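You operate a simulated robot arm through the tools that you are given. There is no shell and no other tool.

You run a simulated robot arm. Do the job below in one go: nothing can be reset, and whatever is moved stays where it is left.

TASK
Measure sugar to the cup's red mark, then tip it into the tub.
Fine: the white tub; lid back on the jar; jar and cup back. Set down upright: what you pick out, clear cup.

It is judged by the outcome, as a careful person would: the job done as asked, and still so three seconds after it is handed in. It fails if anything else is knocked over, pushed out of place, dropped, spilled or broken. Lids that push on must go on centred and level and be pressed home; caps that screw on are set level and turned clockwise until they are tight.

THE ROBOT
A 6-joint arm with a two-finger gripper, fixed in place. Base frame: the origin is at the foot of the arm, x ahead of it, y to its left, z up. Lengths are in mm, angles in degrees, forces in N, time in s.
Its first joint turns from -166.0 to 166.0 degrees. Payload 2.45 kg.
Tool frame: the origin (TCP) lies between the finger pads and is the grasp point; the fingertips stand 20 mm ahead of it; z points along the fingers, y is the line along which they close. The gripper opens to 140 mm. The gripper's body begins 168 mm behind the TCP.
Orientation is that of the tool frame in the base frame, as a unit quaternion [w, x, y, z]. With the fingers straight down and closing along the base's y, the tool's x points along the base's -x, its y along +y and its z along -z.

THE INTERFACE
- The arm moves only by the tool send_rows. Its argument "motion" is a list of rows, each an object (a shift or turn left out is 0, a gripper value left out holds the last) with "angular": the turn, a rotation vector about the tool's x, y, z in degrees, a list of three; "linear": the shift along the tool's x, y, z in mm, a list of three; "fingers": the finger opening in mm, from 0 to 140. In form: [{"angular": [ax, ay, az], "linear": [x, y, z], "fingers": fingers}, ...]. A call has 1 to 20 rows; each row is the pose to reach, as a shift and turn from the pose commanded when the call began, along the tool's axes at that moment. A row lasts 0.2 s, in which the tool goes at most 50 mm and 8.6 degrees; a call with a longer step from one row to the next is refused whole, and so is a gripper value outside its range. Where a pose cannot be reached the arm comes as near as it can. A force on the tool above 40 N (or 10 N above the force at the start of the call, whichever is more), or a blocked arm, ends the call early, and 0.2 s more pass. The fingers move at their own pace (about 45 mm/s each) and stop on an object; they squeeze with about 38 N. The grip force told is the motor's: it shows also when the fingers shut on nothing. Time passes only in rows, and 0.2 s behind the last, so rows that repeat a pose let the fingers close. The reply holds the time, the measured pose of the TCP, the force on the tool along the base axes, the opening and the grip force, in the units named above and with some noise, with the torque about the TCP (base axes, N m) and any sound that the robot's microphone picked up, and new pictures: "views" is both (left out), scene, wrist or none.
- Cameras (640 x 400 px; columns grow to the right, rows downward): "scene" is fixed at [220.4, -500.2, 1463.1]; the picture's right is [-0.15, -0.99, 0.00], its down [-0.80, 0.13, -0.59] and it looks along [0.58, -0.09, -0.81] (base axes); focal length 214 px, centre (320, 200). "wrist" rides on the gripper at [78, 11, -209] in the tool frame; the picture's right is [-0.14, 0.99, 0.00], its down [-0.92, -0.13, -0.37] and it looks along [-0.36, -0.05, 0.93] (tool axes); focal length 280 px, centre (320, 200). There is no depth. A picture from a camera that has moved, and an enlarged one, comes with that camera's place and axes in the base frame and with its lens.
- zoom(camera, box): a new picture of the part [left, top, right, bottom] of that camera's present view, enlarged. It takes no simulated time.
- hand_in(): hands the job in; it is judged then, once.

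Nothing tells you positions but the pictures and the camera data. Unless the task says otherwise, let go and move clear before handing in.

The tools are called after "Request:" by a JSON object that holds its "api" and its "payload". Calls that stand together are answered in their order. send_rows: Moves the arm, as the interface text tells. Its arguments: {"type":"object","properties":{"motion":{"type":"array"},"views":{"type":"string","enum":["both","scene","wrist","none"]}},"required":["motion"]} The other tools are called the same way: zoom (camera, box) takes an enlarged picture of a part of a camera's view; hand_in () hands the job in.

At the start:

```text
t: 0.0
tcp_pos: [627.0, -159.8, 1191.6]
tcp_rot: [0.0, 0.0, 1.0, -0.001]
wrist_force: [0.5, -0.6, 0.0]
wrist_torque: [0.0, -0.02, -0.01]
opening: 139.8
grip_force: 0.1
```

scene: 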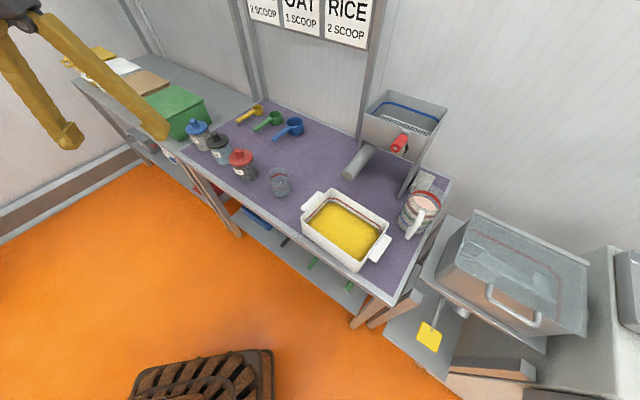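
wrist: 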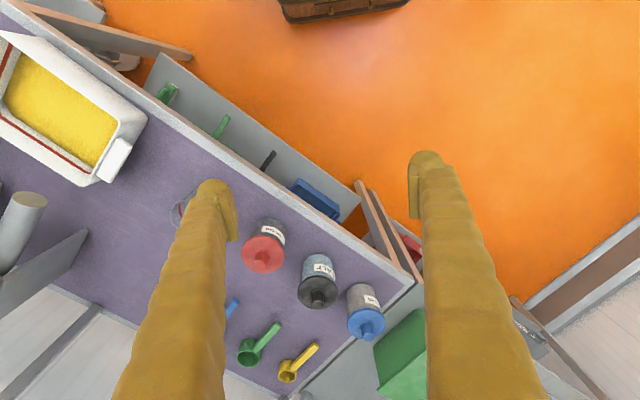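

I see a purple bench with three jars (blue, black and red lids), three scoops, a small clear cup, a white tub holding something yellow, a hopper dispenser and a measuring jug. I'll zoom in first to read the labels and find the red mark.

Request:
{"api": "zoom", "payload": {"camera": "scene", "box": [170, 90, 310, 210]}}

Request:
{"api": "zoom", "payload": {"camera": "scene", "box": [290, 80, 460, 280]}}

Request:
{"api": "zoom", "payload": {"camera": "wrist", "box": [150, 170, 420, 390]}}

Request:
{"api": "zoom", "payload": {"camera": "scene", "box": [50, 30, 210, 150]}}

Request:
{"api": "zoom", "payload": {"camera": "scene", "box": [230, 0, 390, 60]}}

```text
3.33 times, centred on (240, 150) of scene
camera zoom: at [220.4, -500.2, 1463.1], right [-0.15, -0.99, 0.0], down [-0.8, 0.13, -0.59], along [0.58, -0.09, -0.81], focal length 715 px, centre (587, 367)
```

zoom: 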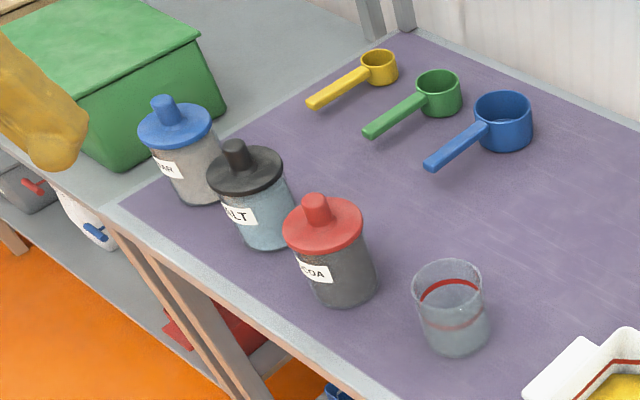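

```text
2.00 times, centred on (375, 180) of scene
camera zoom: at [220.4, -500.2, 1463.1], right [-0.15, -0.99, 0.0], down [-0.8, 0.13, -0.59], along [0.58, -0.09, -0.81], focal length 429 px, centre (210, 240)
```

zoom: 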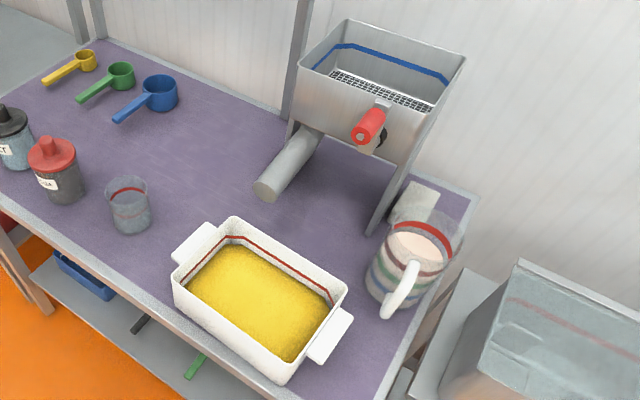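

```text
1.82 times, centred on (285, 280) of wrist
camera zoom: at [548.8, -148.9, 1400.0], right [0.14, 0.99, 0.0], down [0.92, -0.13, 0.37], along [0.36, -0.05, -0.93], focal length 510 px, centre (384, 54)
```

zoom: 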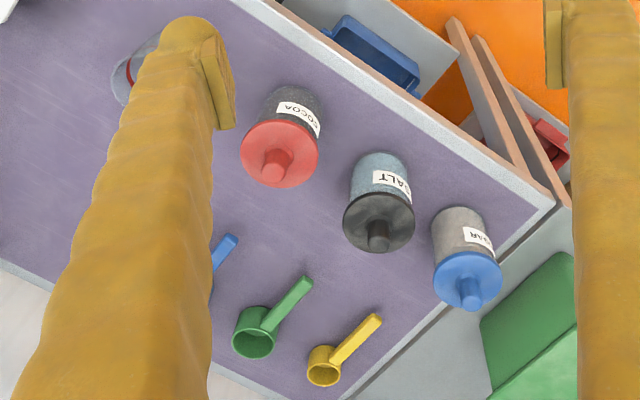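

```text
3.33 times, centred on (130, 90) of scene
camera zoom: at [220.4, -500.2, 1463.1], right [-0.15, -0.99, 0.0], down [-0.8, 0.13, -0.59], along [0.58, -0.09, -0.81], focal length 715 px, centre (953, 567)
```

zoom: 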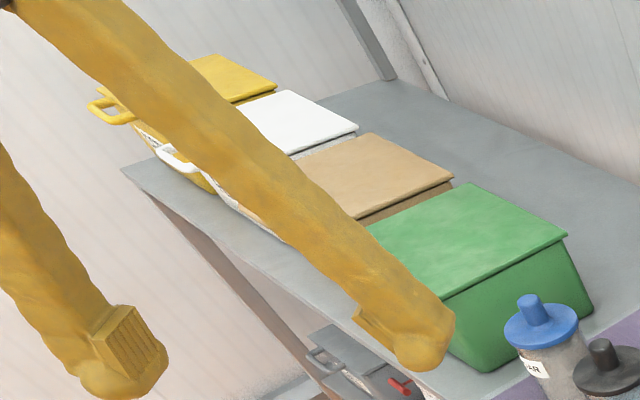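

```text
4.00 times, centred on (310, 30) of scene
camera zoom: at [220.4, -500.2, 1463.1], right [-0.15, -0.99, 0.0], down [-0.8, 0.13, -0.59], along [0.58, -0.09, -0.81], focal length 858 px, centre (360, 880)
```

zoom: 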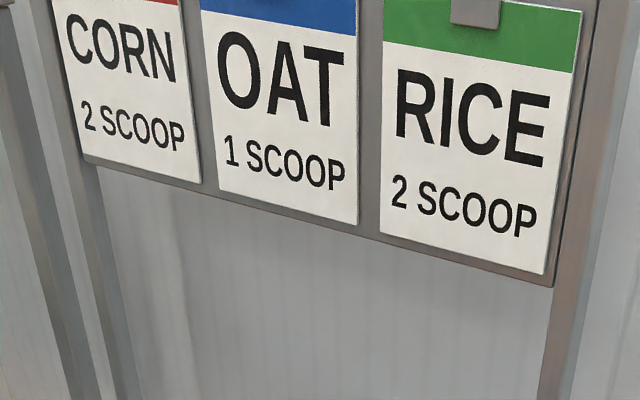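

The blue-lidded jar's label ends in "AR", so I take it to be the sugar. It sits near (1040,-110) with its lid around z≈950. I'll move the camera nearer to fix positions by triangulation.

Request:
{"api": "send_rows", "payload": {"motion": [{"linear": [-40, 0, 0]}, {"linear": [-80, -10, 0]}, {"linear": [-120, -20, 0]}, {"linear": [-160, -30, 0]}, {"linear": [-160, -30, 0]}]}}

```text
t: 1.2
tcp_pos: [789.0, -192.9, 1193.4]
tcp_rot: [0.0, 0.0, 1.0, 0.0]
wrist_force: [-0.5, -0.9, -0.1]
wrist_torque: [0.04, -0.03, 0.03]
opening: 140.1
grip_force: 0.1
camera wrist: at [709.6, -181.1, 1401.0], right [0.14, 0.99, 0.0], down [0.92, -0.13, 0.37], along [0.37, -0.05, -0.93], focal length 280 px, centre (320, 200)
```

scene: 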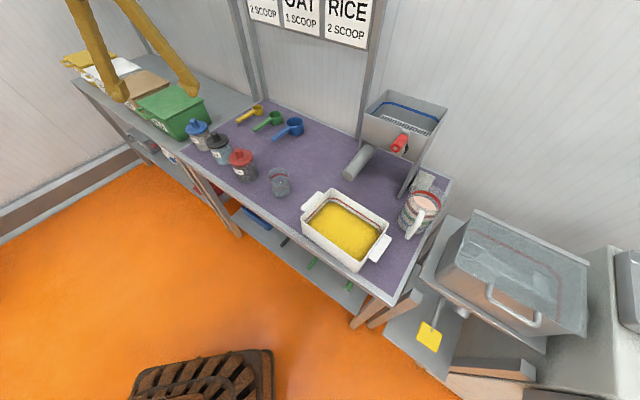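
wrist: 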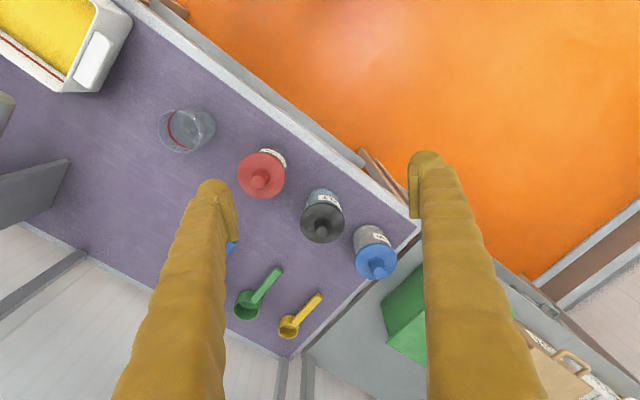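

The wrist view now shows all three jars and the cup clearly. I'll zoom in on them to get accurate pixel positions.

Request:
{"api": "zoom", "payload": {"camera": "wrist", "box": [290, 170, 418, 290]}}

Request:
{"api": "zoom", "payload": {"camera": "wrist", "box": [140, 90, 300, 190]}}

Request:
{"api": "zoom", "payload": {"camera": "scene", "box": [170, 110, 266, 170]}}

Request:
{"api": "zoom", "payload": {"camera": "scene", "box": [230, 140, 326, 200]}}

```text
3.33 times, centred on (354, 230) of wrist
camera zoom: at [709.6, -181.1, 1401.0], right [0.14, 0.99, 0.0], down [0.92, -0.13, 0.37], along [0.37, -0.05, -0.93], focal length 935 px, centre (207, 100)
```

zoom: 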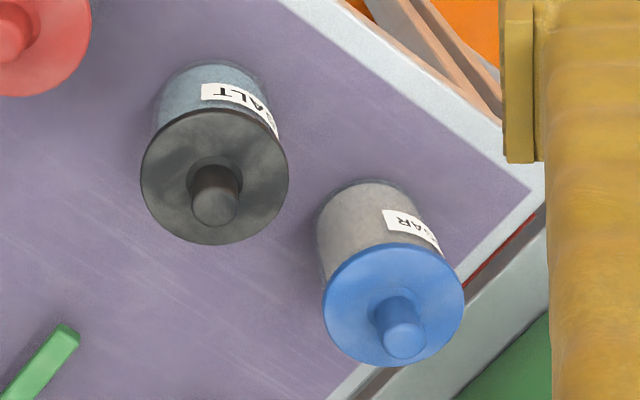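

```text
4.00 times, centred on (220, 140) of wrist
camera zoom: at [709.6, -181.1, 1401.0], right [0.14, 0.99, 0.0], down [0.92, -0.13, 0.37], along [0.37, -0.05, -0.93], focal length 1122 px, centre (720, 440)
```

zoom: 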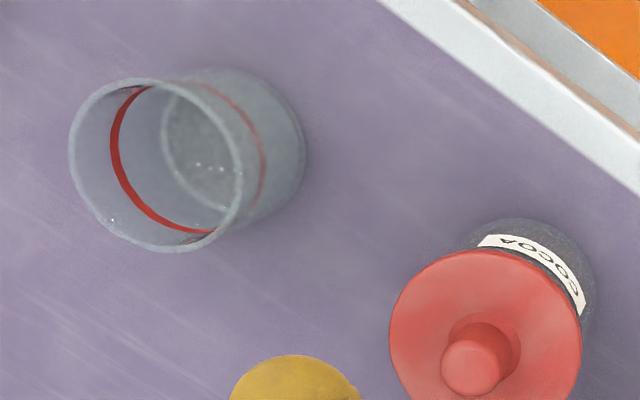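

```text
6.67 times, centred on (218, 140) of scene
camera zoom: at [220.4, -500.2, 1463.1], right [-0.15, -0.99, 0.0], down [-0.8, 0.13, -0.59], along [0.58, -0.09, -0.81], focal length 1430 px, centre (1000, 600)
```

zoom: 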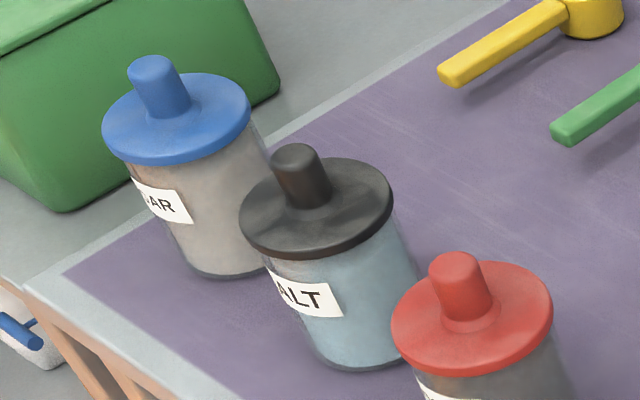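

```text
6.67 times, centred on (278, 170) of scene
camera zoom: at [220.4, -500.2, 1463.1], right [-0.15, -0.99, 0.0], down [-0.8, 0.13, -0.59], along [0.58, -0.09, -0.81], focal length 1430 px, centre (600, 400)
```

zoom: 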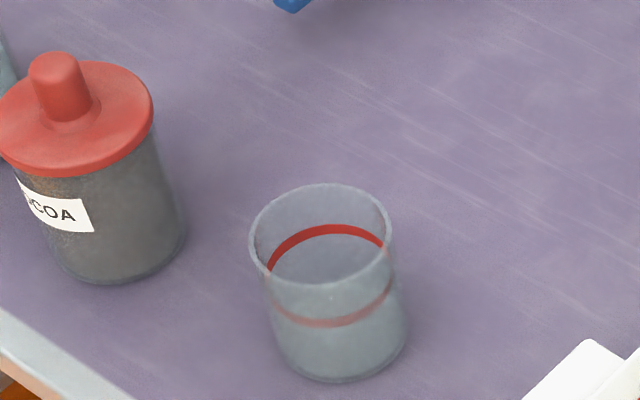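

I put the sugar jar's lid knob top at about (1043,-115,962), the table at z≈820, and the cup at (744,-432) with its rim at z≈908. Before working I'll check the wrist range by rolling the tool 180° up here, so the camera ends up on top when the tool is horizontal.

Request:
{"api": "send_rows", "payload": {"motion": [{"angular": [0, 0, 8.5]}, {"angular": [0, 0, 17]}, {"angular": [0, 0, 25.5]}, {"angular": [0, 0, 34]}, {"angular": [0, 0, 42.5]}, {"angular": [0, 0, 51]}, {"angular": [0, 0, 59.5]}, {"angular": [0, 0, 68]}, {"angular": [0, 0, 76.5]}, {"angular": [0, 0, 85]}, {"angular": [0, 0, 93.5]}, {"angular": [0, 0, 102]}, {"angular": [0, 0, 110.5]}, {"angular": [0, 0, 119]}, {"angular": [0, 0, 127.5]}, {"angular": [0, 0, 136]}, {"angular": [0, 0, 144.5]}, {"angular": [0, 0, 153]}, {"angular": [0, 0, 161.5]}, {"angular": [0, 0, 170]}]}}

```text
t: 5.4
tcp_pos: [788.2, -189.5, 1192.0]
tcp_rot: [0.0, 0.996, 0.085, 0.0]
wrist_force: [0.6, -0.3, -0.4]
wrist_torque: [0.02, -0.02, 0.0]
opening: 140.2
grip_force: 0.0
camera wrist: at [865.9, -187.4, 1399.9], right [0.03, -1.0, 0.0], down [-0.93, -0.03, 0.37], along [-0.37, -0.01, -0.93], focal length 280 px, centre (320, 200)
```

scene: 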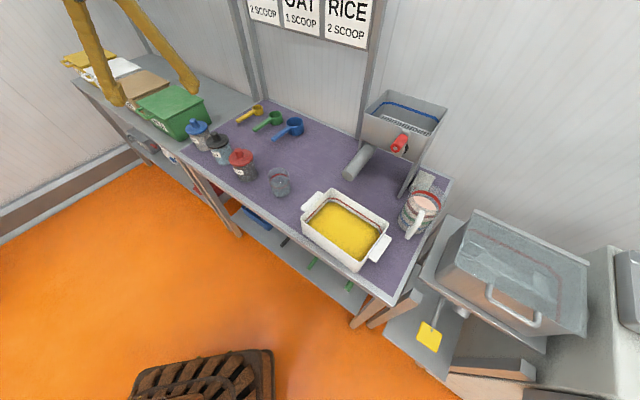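
wrist: 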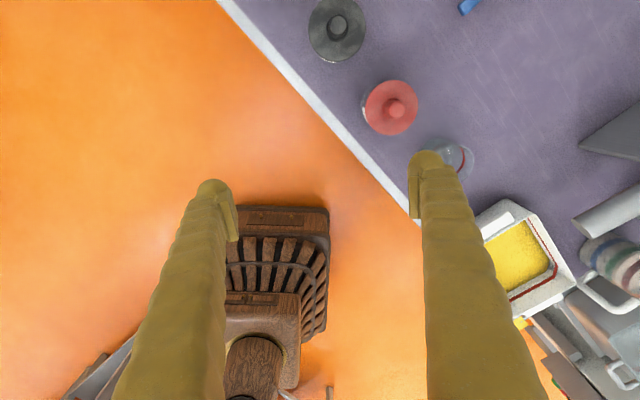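

The roll works. Next I'll turn the heading square to the bench front and pitch the tool to horizontal, camera on top, while still high up.

Request:
{"api": "send_rows", "payload": {"motion": [{"angular": [0, 0, 8.3]}, {"angular": [0, 0, 16.6]}, {"angular": [0, 0, 25]}, {"angular": [0, 0, 33.3]}, {"angular": [0, 0, 41.6]}, {"angular": [0, 0, 50]}, {"angular": [0, 0, 50]}], "views": "none"}}

Request:
{"api": "send_rows", "payload": {"motion": [{"angular": [0, 8, 0]}, {"angular": [0, 16, 0]}, {"angular": [0, 24, 0]}, {"angular": [0, 32, 0]}, {"angular": [0, 40, 0]}, {"angular": [0, 48, 0]}, {"angular": [0, 56, 0]}, {"angular": [0, 64, 0]}, {"angular": [0, 72, 0]}, {"angular": [0, 80, 0]}, {"angular": [0, 85, 0]}, {"angular": [0, 90, 0]}, {"angular": [0, 90, 0]}]}}

```text
t: 7.0
tcp_pos: [788.9, -191.4, 1191.8]
tcp_rot: [-0.001, 0.998, -0.055, 0.0]
wrist_force: [-0.1, 0.8, 0.5]
wrist_torque: [-0.01, -0.01, 0.01]
opening: 140.1
grip_force: 0.1
out of reach, approached as far as the arm can: row 3, 4, 5, 6, 7
```

```text
t: 9.8
tcp_pos: [788.0, -191.0, 1191.0]
tcp_rot: [0.037, 0.706, -0.038, 0.706]
wrist_force: [-0.2, -0.9, 1.0]
wrist_torque: [0.02, 0.0, -0.04]
opening: 140.1
grip_force: 0.0
out of reach, approached as far as the arm can: row 8
camera wrist: at [577.1, -180.7, 1269.4], right [-0.1, -0.98, -0.14], down [-0.35, 0.17, -0.92], along [0.93, -0.05, -0.37], focal length 280 px, centre (320, 200)
```

scene: 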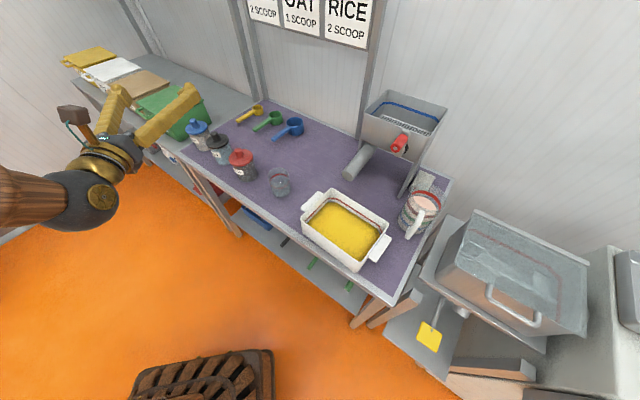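
wrist: 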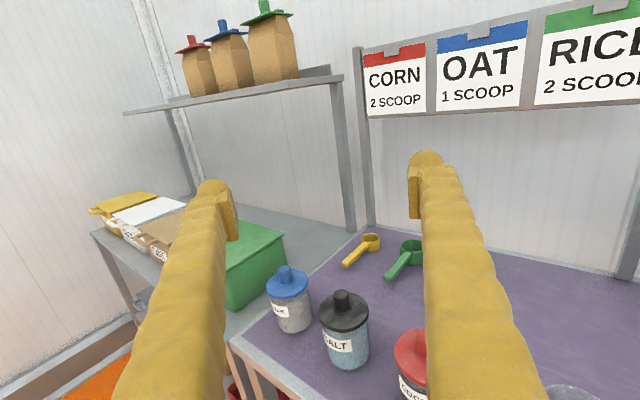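

The tool is now horizontal with heading about -6° and the camera on top. I'll yaw it toward the bench normal and look.

Request:
{"api": "send_rows", "payload": {"motion": [{"angular": [-7, 0, 0]}, {"angular": [-14, 0, 0]}, {"angular": [-21, 0, 0]}, {"angular": [-28, 0, 0]}, {"angular": [-34, 0, 0]}, {"angular": [-34, 0, 0]}]}}

```text
t: 11.2
tcp_pos: [787.7, -191.7, 1191.6]
tcp_rot: [0.036, 0.706, -0.037, 0.706]
wrist_force: [-1.0, 0.1, -0.1]
wrist_torque: [-0.01, 0.0, 0.01]
opening: 139.7
grip_force: 0.0
out of reach, approached as far as the arm can: row 1, 2, 3, 4, 5, 6
camera wrist: at [577.3, -180.6, 1269.6], right [-0.1, -0.98, -0.14], down [-0.35, 0.17, -0.92], along [0.93, -0.04, -0.37], focal length 280 px, centre (320, 200)
```

scene: 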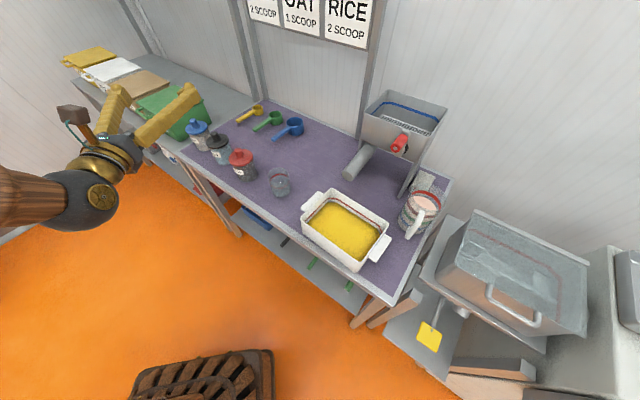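
wrist: 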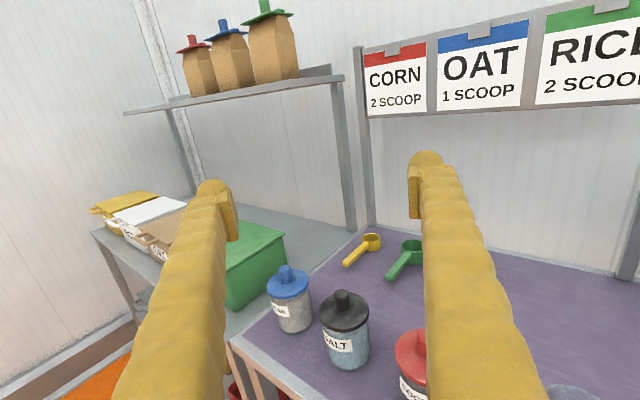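

Yaw is blocked because joint 6 is at a limit. I'll roll the other way in this pose to find out how much range joint 6 has.

Request:
{"api": "send_rows", "payload": {"motion": [{"angular": [0, 0, -8.5]}, {"angular": [0, 0, -17]}, {"angular": [0, 0, -25.5]}, {"angular": [0, 0, -34]}, {"angular": [0, 0, -42.5]}, {"angular": [0, 0, -51]}, {"angular": [0, 0, -59.5]}, {"angular": [0, 0, -68]}, {"angular": [0, 0, -76.5]}, {"angular": [0, 0, -85]}, {"angular": [0, 0, -93.5]}, {"angular": [0, 0, -102]}, {"angular": [0, 0, -110.5]}, {"angular": [0, 0, -119]}, {"angular": [0, 0, -127.5]}, {"angular": [0, 0, -136]}, {"angular": [0, 0, -144.5]}, {"angular": [0, 0, -153]}, {"angular": [0, 0, -161.5]}, {"angular": [0, 0, -170]}], "views": "none"}}

Request:
{"api": "send_rows", "payload": {"motion": [{"angular": [0, 0, -8.5]}, {"angular": [0, 0, -17]}, {"angular": [0, 0, -25.5]}, {"angular": [0, 0, -34]}, {"angular": [0, 0, -42.5]}, {"angular": [0, 0, -51]}, {"angular": [0, 0, -59.5]}, {"angular": [0, 0, -68]}, {"angular": [0, 0, -76.5]}, {"angular": [0, 0, -85]}, {"angular": [0, 0, -93.5]}, {"angular": [0, 0, -102]}, {"angular": [0, 0, -110.5]}, {"angular": [0, 0, -119]}, {"angular": [0, 0, -127.5]}, {"angular": [0, 0, -136]}, {"angular": [0, 0, -144.5]}, {"angular": [0, 0, -153]}, {"angular": [0, 0, -161.5]}, {"angular": [0, 0, -170]}]}}

```text
t: 15.4
tcp_pos: [788.8, -189.4, 1191.7]
tcp_rot: [0.706, 0.097, 0.701, 0.026]
wrist_force: [-0.7, 0.6, -0.6]
wrist_torque: [-0.02, 0.01, 0.06]
opening: 140.2
grip_force: 0.2
```

```text
t: 19.6
tcp_pos: [788.8, -188.6, 1191.7]
tcp_rot: [-0.087, 0.69, -0.158, 0.701]
wrist_force: [-0.5, -0.2, 0.8]
wrist_torque: [0.03, 0.0, 0.0]
opening: 140.0
grip_force: 0.0
out of reach, approached as far as the arm can: row 2, 3, 4, 5, 6, 7, 8, 9, 10, 11, 12, 13, 14, 15
camera wrist: at [575.8, -204.5, 1260.6], right [-0.09, -0.88, -0.47], down [-0.32, 0.47, -0.82], along [0.94, 0.08, -0.33], focal length 280 px, centre (320, 200)
```

scene: 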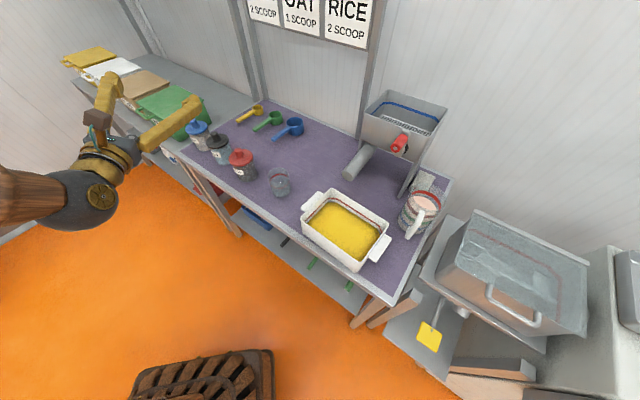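
wrist: 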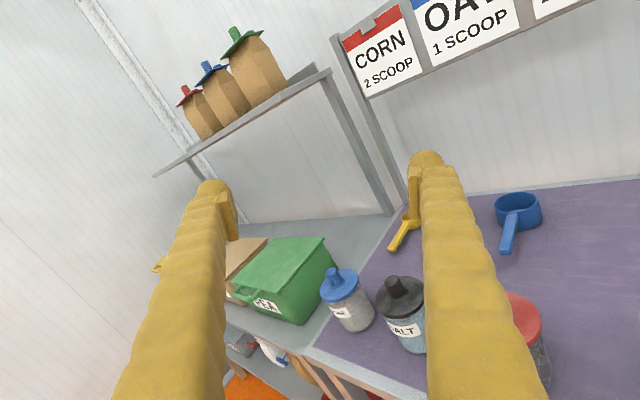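

Joint 6 is not what blocked the yaw. Going straight out in line with the forearm put the wrist in a flipped solution. I'll undo that back to tool-down and use the original wrist branch.

Request:
{"api": "send_rows", "payload": {"motion": [{"angular": [0, 0, -7]}, {"angular": [0, 0, -14]}, {"angular": [0, 0, -20]}, {"angular": [0, 0, -20]}], "views": "none"}}

Request:
{"api": "send_rows", "payload": {"motion": [{"angular": [0, -8, 0]}, {"angular": [0, -16, 0]}, {"angular": [0, -24, 0]}, {"angular": [0, -32, 0]}, {"angular": [0, -40, 0]}, {"angular": [0, -48, 0]}, {"angular": [0, -56, 0]}, {"angular": [0, -64, 0]}, {"angular": [0, -72, 0]}, {"angular": [0, -80, 0]}, {"angular": [0, -85, 0]}, {"angular": [0, -90, 0]}, {"angular": [0, -90, 0]}], "views": "scene"}}

```text
t: 20.6
tcp_pos: [789.2, -190.5, 1190.9]
tcp_rot: [0.036, 0.707, -0.036, 0.706]
wrist_force: [-0.5, 0.4, -0.6]
wrist_torque: [-0.01, 0.0, 0.0]
opening: 140.0
grip_force: 0.1
```

```text
t: 23.4
tcp_pos: [782.4, -186.2, 1177.7]
tcp_rot: [-0.125, 0.99, -0.051, 0.05]
wrist_force: [0.6, 0.5, -0.4]
wrist_torque: [-0.01, -0.01, 0.03]
opening: 140.0
grip_force: 0.1
out of reach, approached as far as the arm can: row 5, 7, 8, 9, 10, 11, 12, 13
```

scene: 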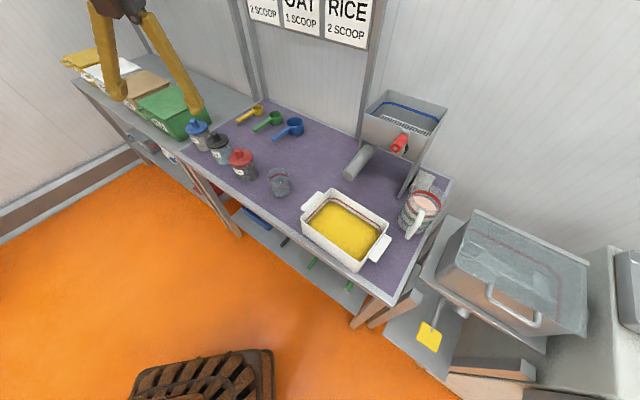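

The arm is close to the tool-down flip and at a joint limit. Rolling back toward the original orientation should free it.

Request:
{"api": "send_rows", "payload": {"motion": [{"angular": [0, 0, -8.5]}, {"angular": [0, 0, -17]}, {"angular": [0, 0, -25.5]}, {"angular": [0, 0, -34]}, {"angular": [0, 0, -42.5]}, {"angular": [0, 0, -51]}, {"angular": [0, 0, -59.5]}, {"angular": [0, 0, -68]}, {"angular": [0, 0, -76.5]}, {"angular": [0, 0, -85]}, {"angular": [0, 0, -93.5]}, {"angular": [0, 0, -102]}, {"angular": [0, 0, -110.5]}, {"angular": [0, 0, -119]}, {"angular": [0, 0, -127.5]}, {"angular": [0, 0, -136]}, {"angular": [0, 0, -144.5]}, {"angular": [0, 0, -153]}, {"angular": [0, 0, -161.5]}, {"angular": [0, 0, -170]}], "views": "scene"}}

```text
t: 27.6
tcp_pos: [782.6, -187.5, 1175.3]
tcp_rot: [0.021, 0.28, 0.951, 0.132]
wrist_force: [-0.1, 0.0, 0.4]
wrist_torque: [-0.01, -0.05, -0.01]
opening: 140.3
grip_force: 0.1
out of reach, approached as far as the arm can: row 19, 20
```

scene: 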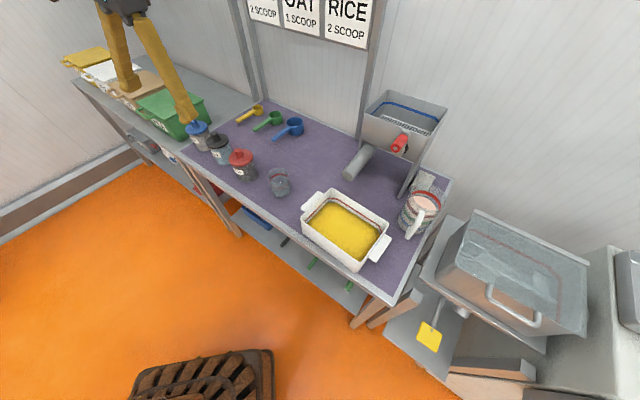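

Rows 19–20 couldn't be reached, so I'll back off 25° and hold, to see whether the arm converges on the commanded pose.

Request:
{"api": "send_rows", "payload": {"motion": [{"angular": [0, 0, 8]}, {"angular": [0, 0, 16]}, {"angular": [0, 0, 25]}, {"angular": [0, 0, 25]}, {"angular": [0, 0, 25]}], "views": "none"}}

```text
refused: row 3 steps farther than a row can; nothing moved
```

Request:
{"api": "send_rows", "payload": {"motion": [{"angular": [0, 0, 8]}, {"angular": [0, 0, 16]}, {"angular": [0, 0, 24]}, {"angular": [0, 0, 24]}, {"angular": [0, 0, 24]}], "views": "none"}}

```text
t: 28.8
tcp_pos: [783.4, -188.8, 1175.5]
tcp_rot: [-0.007, 0.472, 0.871, 0.134]
wrist_force: [-0.9, 0.0, 0.0]
wrist_torque: [0.01, 0.01, -0.02]
opening: 139.8
grip_force: 0.1
```

It looks like the commanded pose gets clamped when something is out of reach, so I'm carrying a ~15° tilt. I'll level the tool first.

Request:
{"api": "send_rows", "payload": {"motion": [{"angular": [6.5, -4, 0]}, {"angular": [13.1, -8, 0]}, {"angular": [13.1, -8, 0]}], "views": "none"}}

Request:
{"api": "send_rows", "payload": {"motion": [{"angular": [0, 0, -8]}, {"angular": [0, 0, -16]}, {"angular": [0, 0, -24]}, {"angular": [0, 0, -32]}, {"angular": [0, 0, -40]}, {"angular": [0, 0, -48]}, {"angular": [0, 0, -56]}, {"angular": [0, 0, -56]}], "views": "scene"}}

```text
t: 29.6
tcp_pos: [782.1, -187.6, 1175.7]
tcp_rot: [-0.008, 0.472, 0.871, 0.134]
wrist_force: [0.8, 0.5, 0.1]
wrist_torque: [0.0, -0.01, 0.01]
opening: 140.1
grip_force: 0.1
out of reach, approached as far as the arm can: row 1, 2, 3
```

```text
t: 31.4
tcp_pos: [782.2, -188.5, 1175.5]
tcp_rot: [0.021, 0.28, 0.951, 0.132]
wrist_force: [0.7, -0.1, -0.6]
wrist_torque: [0.01, 0.01, 0.02]
opening: 139.9
grip_force: 0.0
out of reach, approached as far as the arm can: row 4, 5, 6, 7, 8
```

scene: 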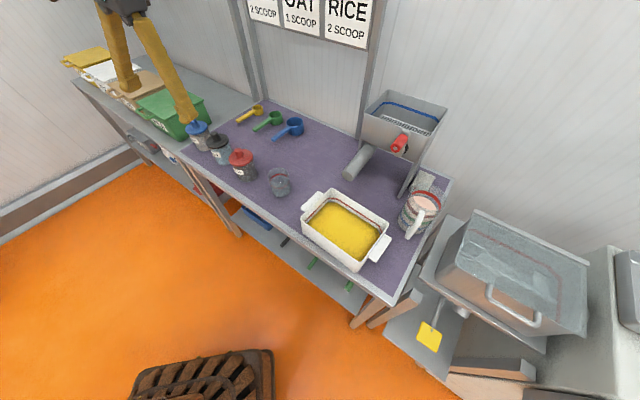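

The wrist is stuck in its flipped branch (joint 4 near its limit). To unwind it in free space I'll roll to the mid-range orientation, point the tool above the forearm line, then sweep it around the forearm axis to the right and down.

Request:
{"api": "send_rows", "payload": {"motion": [{"angular": [0, 0, 8.5]}, {"angular": [0, 0, 17]}, {"angular": [0, 0, 25.5]}, {"angular": [0, 0, 34]}, {"angular": [0, 0, 42.5]}, {"angular": [0, 0, 51]}, {"angular": [0, 0, 59.5]}, {"angular": [0, 0, 68]}, {"angular": [0, 0, 76.5]}, {"angular": [0, 0, 85]}, {"angular": [0, 0, 93.5]}, {"angular": [0, 0, 102]}, {"angular": [0, 0, 110.5]}, {"angular": [0, 0, 119]}, {"angular": [0, 0, 127.5]}, {"angular": [0, 0, 136]}, {"angular": [0, 0, 144.5]}, {"angular": [0, 0, 153]}, {"angular": [0, 0, 153]}], "views": "none"}}

Request:
{"api": "send_rows", "payload": {"motion": [{"angular": [0, 8, 0]}, {"angular": [0, 16, 0]}, {"angular": [0, 24, 0]}, {"angular": [0, 32, 0]}, {"angular": [0, 40, 0]}, {"angular": [0, 48, 0]}, {"angular": [0, 56, 0]}, {"angular": [0, 64, 0]}, {"angular": [0, 72, 0]}, {"angular": [0, 80, 0]}, {"angular": [0, 88, 0]}, {"angular": [0, 96, 0]}, {"angular": [0, 104, 0]}, {"angular": [0, 112, 0]}, {"angular": [0, 112, 0]}], "views": "scene"}}

```text
t: 35.4
tcp_pos: [782.2, -187.6, 1174.6]
tcp_rot: [-0.125, 0.99, -0.051, 0.051]
wrist_force: [-0.3, -0.2, 0.0]
wrist_torque: [-0.01, -0.01, -0.01]
opening: 140.2
grip_force: 0.0
```

```text
t: 38.6
tcp_pos: [781.9, -188.3, 1175.3]
tcp_rot: [-0.027, 0.51, -0.131, 0.85]
wrist_force: [0.0, 0.3, -0.1]
wrist_torque: [-0.01, 0.0, -0.02]
opening: 140.1
grip_force: 0.1
```

scene: 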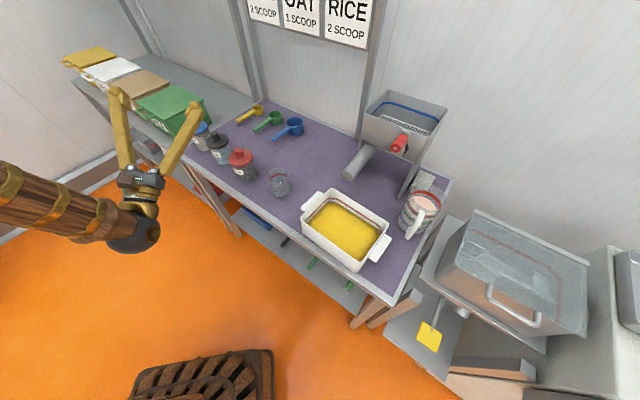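

The arm reached that pose: tool about 26° above horizontal. Next is the sweep around the forearm axis.

Request:
{"api": "send_rows", "payload": {"motion": [{"angular": [-5.6, 0, 6.4]}, {"angular": [-11.2, 0, 12.8]}, {"angular": [-16.7, 0, 19.3]}, {"angular": [-22.3, 0, 25.7]}, {"angular": [-27.9, 0, 32.1]}, {"angular": [-33.5, 0, 38.5]}, {"angular": [-39, 0, 44.9]}, {"angular": [-44.6, 0, 51.3]}, {"angular": [-50.2, 0, 57.8]}, {"angular": [-55.8, 0, 64.2]}, {"angular": [-61.3, 0, 70.6]}, {"angular": [-66.9, 0, 77]}, {"angular": [-72.5, 0, 83.4]}, {"angular": [-78.1, 0, 89.8]}, {"angular": [-83.6, 0, 96.3]}, {"angular": [-89.2, 0, 102.7]}, {"angular": [-94.8, 0, 109.1]}, {"angular": [-100.4, 0, 115.5]}, {"angular": [-105.9, 0, 121.9]}, {"angular": [-111.5, 0, 128.3]}], "views": "scene"}}

```text
t: 42.8
tcp_pos: [783.8, -142.3, 1139.6]
tcp_rot: [0.321, 0.022, 0.942, -0.091]
wrist_force: [-0.3, -0.5, -0.4]
wrist_torque: [0.01, 0.03, -0.02]
opening: 140.1
grip_force: 0.0
out of reach, approached as far as the arm can: row 17, 18, 19, 20
```

scene: 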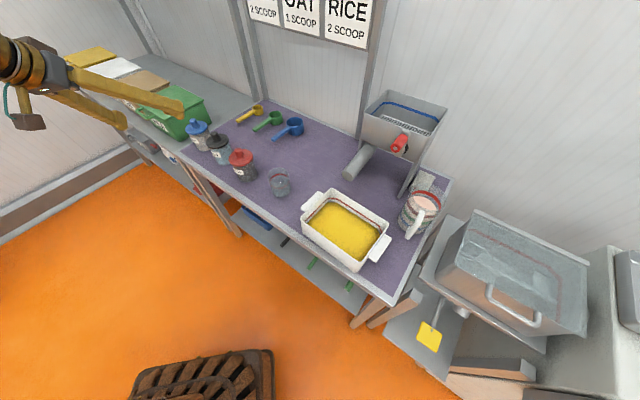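

The tool is now in the original orientation, pitched outward about 39°. I'll bring it to tool-down to check that the branch is the good one.

Request:
{"api": "send_rows", "payload": {"motion": [{"angular": [0, 8, 0]}, {"angular": [0, 16, 0]}, {"angular": [0, 24, 0]}, {"angular": [0, 32, 0]}, {"angular": [0, 39, 0]}, {"angular": [0, 39, 0]}], "views": "scene"}}

```text
t: 44.2
tcp_pos: [781.6, -140.8, 1132.1]
tcp_rot: [-0.008, 0.053, 0.99, -0.132]
wrist_force: [0.1, 0.2, -0.5]
wrist_torque: [0.0, -0.01, 0.02]
opening: 140.1
grip_force: 0.0
out of reach, approached as far as the arm can: row 1, 2, 3, 4, 5, 6
```

scene: 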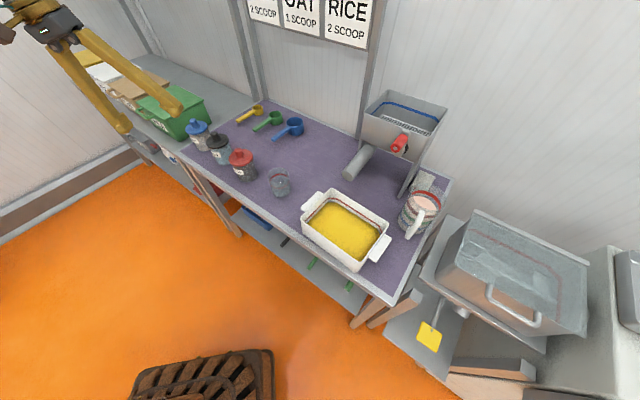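

The wrist still went the long way round and is at the opposite limit. I'll sweep back over the top, align exactly with the arm plane, then pitch straight down through the aligned position.

Request:
{"api": "send_rows", "payload": {"motion": [{"angular": [0, -8, 0]}, {"angular": [0, -16, 0]}, {"angular": [0, -24, 0]}, {"angular": [0, -32, 0]}, {"angular": [0, -35, 0]}, {"angular": [0, -35, 0]}], "views": "none"}}

Request:
{"api": "send_rows", "payload": {"motion": [{"angular": [5.3, 0, -6.4]}, {"angular": [10.6, 0, -12.8]}, {"angular": [15.9, 0, -19.2]}, {"angular": [21.2, 0, -25.6]}, {"angular": [26.5, 0, -32]}, {"angular": [31.8, 0, -38.4]}, {"angular": [37.1, 0, -44.8]}, {"angular": [42.4, 0, -51.2]}, {"angular": [47.7, 0, -57.6]}, {"angular": [53, 0, -64]}, {"angular": [58.3, 0, -70.4]}, {"angular": [63.6, 0, -76.8]}, {"angular": [68.9, 0, -83.2]}, {"angular": [74.2, 0, -89.6]}, {"angular": [79.5, 0, -96]}, {"angular": [84.8, 0, -102.4]}, {"angular": [90.1, 0, -108.8]}, {"angular": [95.4, 0, -115.2]}, {"angular": [100.7, 0, -121.6]}, {"angular": [105, 0, -127]}], "views": "scene"}}

```text
t: 45.6
tcp_pos: [781.0, -140.4, 1130.1]
tcp_rot: [0.292, 0.01, 0.946, -0.141]
wrist_force: [0.8, 0.1, -0.1]
wrist_torque: [0.02, 0.0, 0.05]
opening: 140.0
grip_force: 0.0
```

```text
t: 49.8
tcp_pos: [780.0, -142.4, 1127.1]
tcp_rot: [0.049, 0.528, -0.11, 0.841]
wrist_force: [-0.3, 0.8, -0.1]
wrist_torque: [0.04, 0.02, 0.01]
opening: 139.9
grip_force: 0.1
out of reach, approached as far as the arm can: row 19, 20
```

scene: 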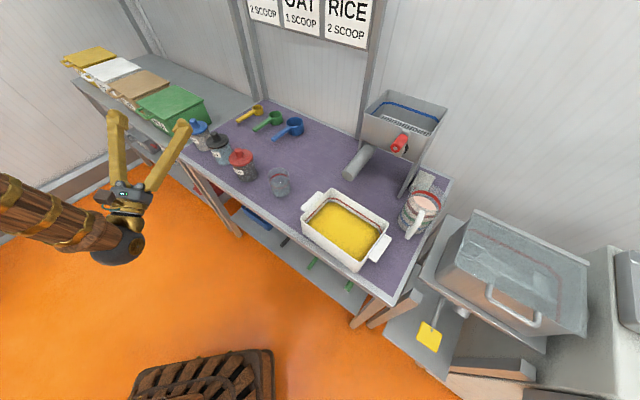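

The tool is now up over the forearm. I'll roll it to the original camera-side orientation, which should free joint 6.

Request:
{"api": "send_rows", "payload": {"motion": [{"angular": [0, 0, -8.5]}, {"angular": [0, 0, -17]}, {"angular": [0, 0, -25.5]}, {"angular": [0, 0, -34]}, {"angular": [0, 0, -42.5]}, {"angular": [0, 0, -51]}, {"angular": [0, 0, -59.5]}, {"angular": [0, 0, -68]}, {"angular": [0, 0, -76.5]}, {"angular": [0, 0, -85]}, {"angular": [0, 0, -93.5]}, {"angular": [0, 0, -102]}, {"angular": [0, 0, -110.5]}, {"angular": [0, 0, -119]}, {"angular": [0, 0, -127.5]}, {"angular": [0, 0, -136]}, {"angular": [0, 0, -144.5]}, {"angular": [0, 0, -153]}, {"angular": [0, 0, -161.5]}, {"angular": [0, 0, -170]}], "views": "none"}}

Request:
{"api": "send_rows", "payload": {"motion": [{"angular": [0, 0, -8]}, {"angular": [0, 0, -16]}, {"angular": [0, 0, -18.5]}, {"angular": [0, 0, -18.5]}], "views": "scene"}}

```text
t: 54.0
tcp_pos: [779.2, -143.2, 1127.5]
tcp_rot: [0.048, 0.528, -0.11, 0.841]
wrist_force: [-0.3, -0.5, -0.2]
wrist_torque: [-0.02, -0.03, 0.01]
opening: 140.2
grip_force: 0.1
out of reach, approached as far as the arm can: row 1, 2, 3, 4, 5, 6, 7, 8, 9, 10, 11, 12, 13, 14, 15, 16, 17, 18, 19, 20
```

```text
t: 55.0
tcp_pos: [780.8, -143.4, 1128.5]
tcp_rot: [0.048, 0.529, -0.11, 0.84]
wrist_force: [0.9, 0.8, 0.4]
wrist_torque: [0.01, 0.0, 0.01]
opening: 139.9
grip_force: 0.1
out of reach, approached as far as the arm can: row 1, 2, 3, 4
```

scene: 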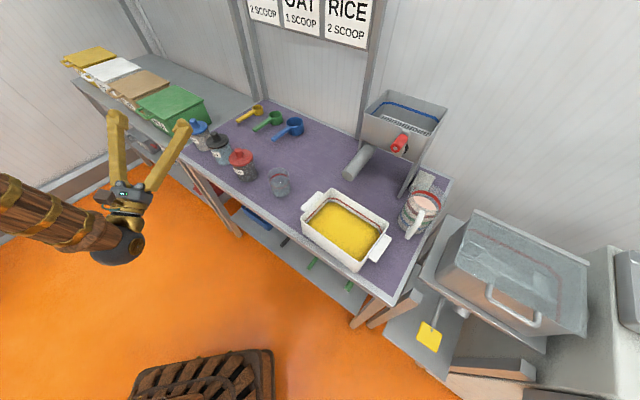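

Joint 6 is at its negative stop, so I'll roll the positive way instead.

Request:
{"api": "send_rows", "payload": {"motion": [{"angular": [0, 0, 8.5]}, {"angular": [0, 0, 17]}, {"angular": [0, 0, 25.5]}, {"angular": [0, 0, 34]}, {"angular": [0, 0, 42.5]}, {"angular": [0, 0, 51]}, {"angular": [0, 0, 59.5]}, {"angular": [0, 0, 68]}, {"angular": [0, 0, 76.5]}, {"angular": [0, 0, 85]}, {"angular": [0, 0, 93.5]}, {"angular": [0, 0, 102]}, {"angular": [0, 0, 110.5]}, {"angular": [0, 0, 119]}, {"angular": [0, 0, 127.5]}, {"angular": [0, 0, 136]}, {"angular": [0, 0, 144.5]}, {"angular": [0, 0, 153]}, {"angular": [0, 0, 161.5]}, {"angular": [0, 0, 170]}], "views": "scene"}}

```text
t: 59.2
tcp_pos: [780.2, -144.0, 1126.9]
tcp_rot: [0.833, 0.064, 0.536, -0.121]
wrist_force: [0.9, -0.3, 0.5]
wrist_torque: [0.02, -0.03, 0.01]
opening: 140.2
grip_force: 0.1
```

scene: 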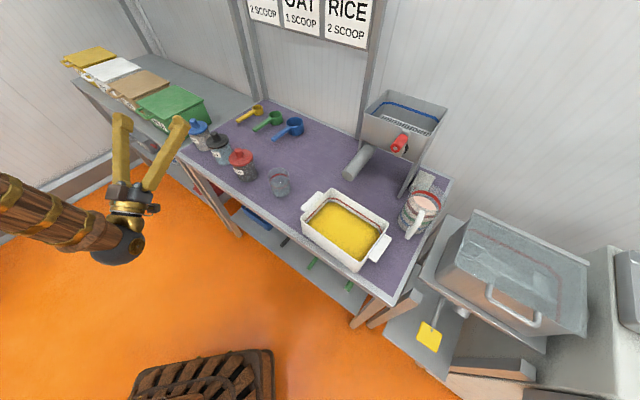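

The arm is back in the original orientation and has roll margin. I'll align the heading exactly with the arm plane, then pitch down through the aligned position in large steps.

Request:
{"api": "send_rows", "payload": {"motion": [{"angular": [-4.2, -0.1, 3.3]}, {"angular": [-4.2, -0.1, 3.3]}], "views": "none"}}

Request:
{"api": "send_rows", "payload": {"motion": [{"angular": [0, 8.5, 0]}, {"angular": [0, 17, 0]}, {"angular": [0, 25.5, 0]}, {"angular": [0, 34, 0]}, {"angular": [0, 42.5, 0]}, {"angular": [0, 51, 0]}, {"angular": [0, 59.5, 0]}, {"angular": [0, 68, 0]}, {"angular": [0, 76.5, 0]}, {"angular": [0, 85, 0]}, {"angular": [0, 93.5, 0]}, {"angular": [0, 102, 0]}, {"angular": [0, 110.5, 0]}, {"angular": [0, 114.7, 0]}, {"angular": [0, 114.7, 0]}], "views": "scene"}}

```text
t: 59.8
tcp_pos: [778.3, -142.4, 1128.3]
tcp_rot: [0.839, 0.048, 0.537, -0.077]
wrist_force: [-0.6, 0.0, -0.4]
wrist_torque: [-0.04, 0.02, -0.03]
opening: 139.7
grip_force: 0.1
```

```text
t: 63.0
tcp_pos: [780.4, -143.1, 1127.7]
tcp_rot: [-0.001, 0.092, 0.996, 0.0]
wrist_force: [1.2, -0.7, 0.8]
wrist_torque: [-0.03, -0.01, 0.01]
opening: 140.0
grip_force: 0.0
```

scene: 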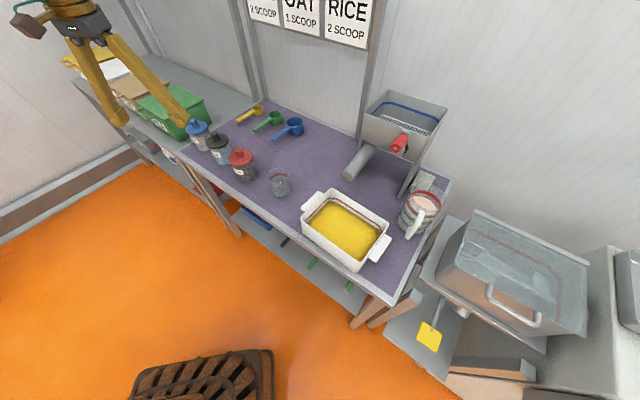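

The arm is in the home branch again, tool-down with heading -10.5°. This time I'll set the heading toward the bench normal first, so the tool isn't in line with the forearm, and then pitch out.

Request:
{"api": "send_rows", "payload": {"motion": [{"angular": [0, 0, 7.5]}, {"angular": [0, 0, 15]}, {"angular": [0, 0, 22.5]}, {"angular": [0, 0, 29.5]}, {"angular": [0, 0, 29.5]}], "views": "none"}}

Request:
{"api": "send_rows", "payload": {"motion": [{"angular": [0, -8, 0]}, {"angular": [0, -16, 0]}, {"angular": [0, -24, 0]}, {"angular": [0, -32, 0]}, {"angular": [0, -40, 0]}, {"angular": [0, -48, 0]}, {"angular": [0, -56, 0]}, {"angular": [0, -64, 0]}, {"angular": [0, -70, 0]}, {"angular": [0, -70, 0]}], "views": "both"}}

```text
t: 64.2
tcp_pos: [778.8, -141.4, 1128.0]
tcp_rot: [0.001, 0.343, 0.939, -0.002]
wrist_force: [0.0, 0.2, 1.0]
wrist_torque: [-0.01, -0.01, -0.02]
opening: 140.0
grip_force: 0.1
```

```text
t: 66.4
tcp_pos: [780.2, -142.9, 1128.3]
tcp_rot: [0.539, 0.28, 0.769, -0.197]
wrist_force: [0.3, -0.7, 0.5]
wrist_torque: [0.05, -0.01, 0.0]
opening: 139.6
grip_force: 0.1
camera wrist: at [615.3, 9.5, 1125.2], right [0.67, 0.73, 0.13], down [-0.11, -0.08, 0.99], along [0.73, -0.68, 0.03], focal length 280 px, centre (320, 200)
```

scene: 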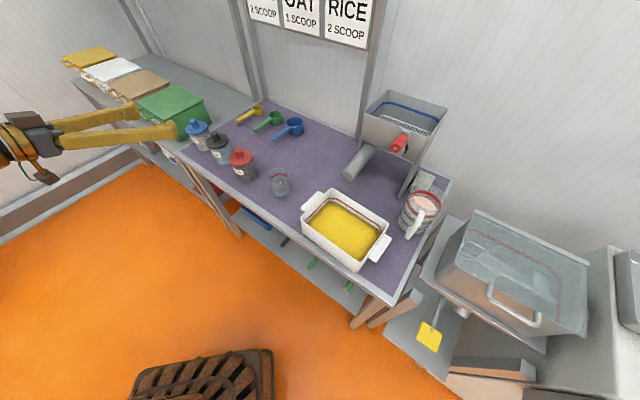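
wrist: 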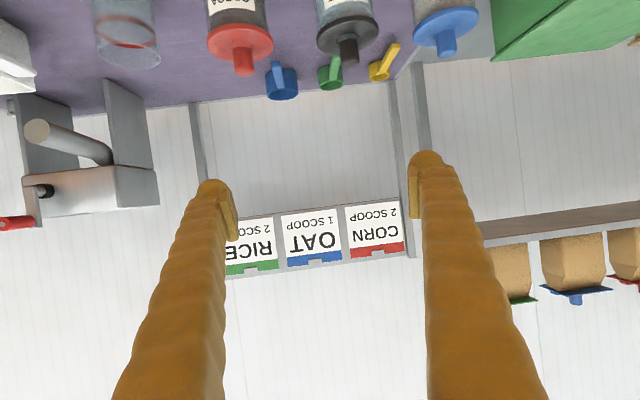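

The tool is pitched 70° with heading -40°, all reachable. I'll zoom on the jars in this view to refine the positions.

Request:
{"api": "zoom", "payload": {"camera": "wrist", "box": [370, 0, 530, 100]}}

Request:
{"api": "zoom", "payload": {"camera": "wrist", "box": [200, 0, 400, 110]}}

Request:
{"api": "zoom", "payload": {"camera": "wrist", "box": [0, 0, 200, 110]}}

```text
4.00 times, centred on (450, 50) of wrist
camera zoom: at [615.3, 9.5, 1125.2], right [0.67, 0.73, 0.13], down [-0.11, -0.08, 0.99], along [0.73, -0.68, 0.03], focal length 1122 px, centre (-200, 800)
```

zoom: 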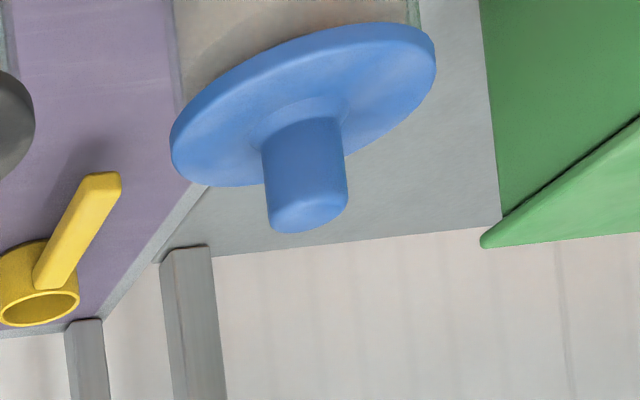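

```text
3.20 times, centred on (300, 55) of wrist
camera zoom: at [615.3, 9.5, 1125.2], right [0.67, 0.73, 0.13], down [-0.11, -0.08, 0.99], along [0.73, -0.68, 0.03], focal length 897 px, centre (384, 664)
```

zoom: 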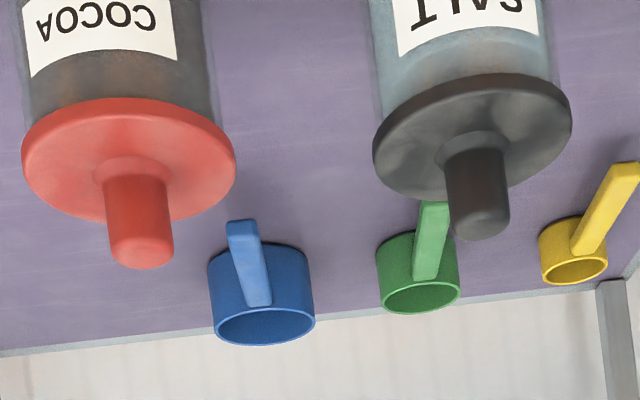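

```text
3.20 times, centred on (100, 55) of wrist
camera zoom: at [615.3, 9.5, 1125.2], right [0.67, 0.73, 0.13], down [-0.11, -0.08, 0.99], along [0.73, -0.68, 0.03], focal length 897 px, centre (1024, 664)
```

zoom: 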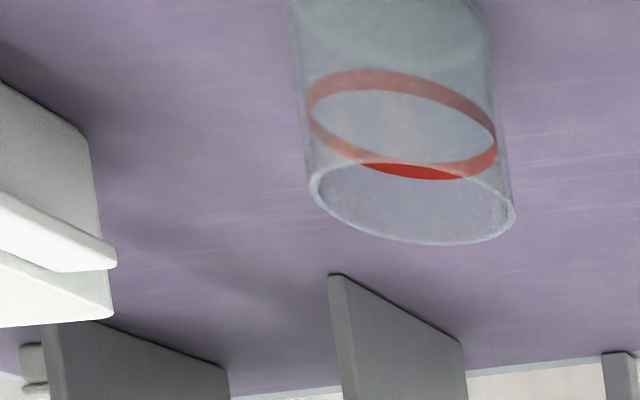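

I see the blue knob near (1046,-114), top at about z 957. I'll pitch to fully horizontal and move to a standoff ~120 mm short of the knob along the heading, still above knob height.

Request:
{"api": "send_rows", "payload": {"motion": [{"angular": [0, -7, 0]}, {"angular": [0, -14, 0]}, {"angular": [0, -20, 0]}, {"angular": [0, -20, 0]}], "views": "none"}}

Request:
{"api": "send_rows", "payload": {"motion": [{"linear": [10, 35, 10]}, {"linear": [30, 70, 20]}, {"linear": [55, 105, 30]}, {"linear": [80, 140, 40]}, {"linear": [105, 170, 50]}, {"linear": [128, 192, 60]}, {"linear": [128, 192, 60]}], "views": "both"}}

```text
t: 67.4
tcp_pos: [779.0, -141.7, 1127.1]
tcp_rot: [0.665, 0.241, 0.664, -0.243]
wrist_force: [-0.2, 0.3, 1.1]
wrist_torque: [0.01, 0.01, -0.03]
opening: 140.3
grip_force: 0.1
```

```text
t: 69.0
tcp_pos: [950.4, -34.3, 998.4]
tcp_rot: [0.665, 0.241, 0.664, -0.242]
wrist_force: [0.0, 0.4, -0.9]
wrist_torque: [-0.05, -0.04, 0.0]
opening: 140.0
grip_force: 0.0
camera wrist: at [796.4, 108.5, 918.7], right [0.64, 0.76, 0.14], down [-0.36, 0.14, 0.92], along [0.68, -0.64, 0.37], focal length 280 px, centre (320, 200)
```

scene: 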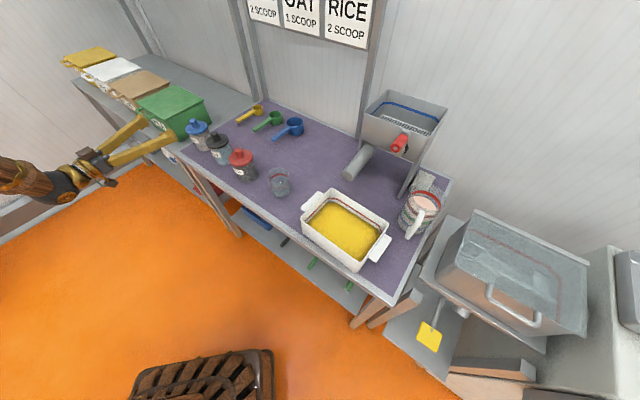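
wrist: 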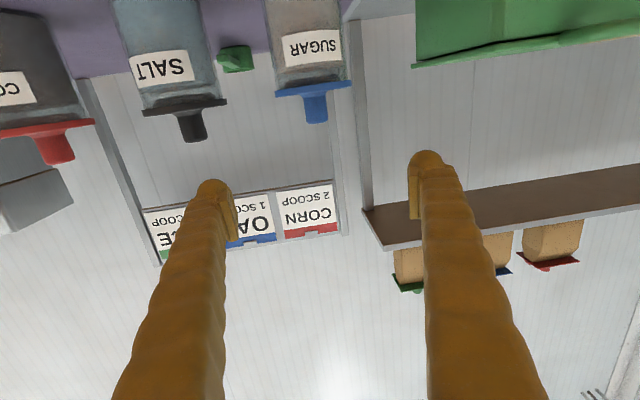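

The label reads SUGAR on the blue-lidded jar. I'll zoom for an exact measurement.

Request:
{"api": "zoom", "payload": {"camera": "wrist", "box": [240, 0, 400, 140]}}

Request:
{"api": "zoom", "payload": {"camera": "scene", "box": [80, 100, 240, 200]}}

```text
2.86 times, centred on (320, 70) of wrist
camera zoom: at [796.4, 108.5, 918.7], right [0.64, 0.76, 0.14], down [-0.36, 0.14, 0.92], along [0.68, -0.64, 0.37], focal length 801 px, centre (320, 571)
```

zoom: 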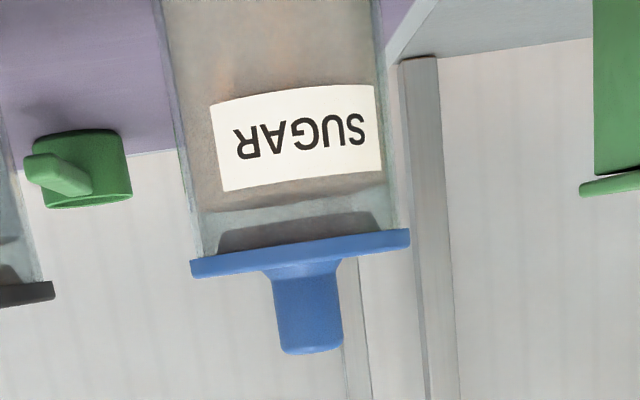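

```text
4.00 times, centred on (160, 150) of scene
camera zoom: at [220.4, -500.2, 1463.1], right [-0.15, -0.99, 0.0], down [-0.8, 0.13, -0.59], along [0.58, -0.09, -0.81], focal length 858 px, centre (960, 400)
```

zoom: 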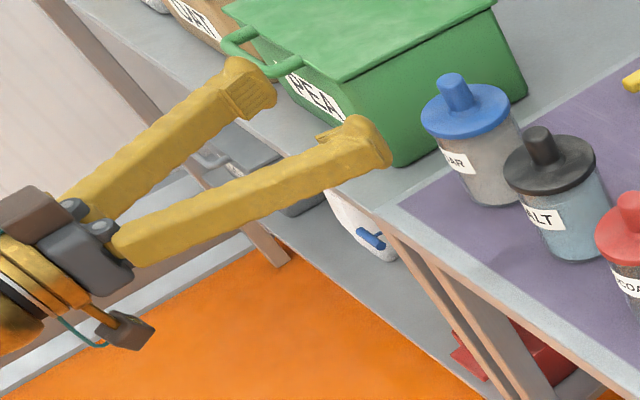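

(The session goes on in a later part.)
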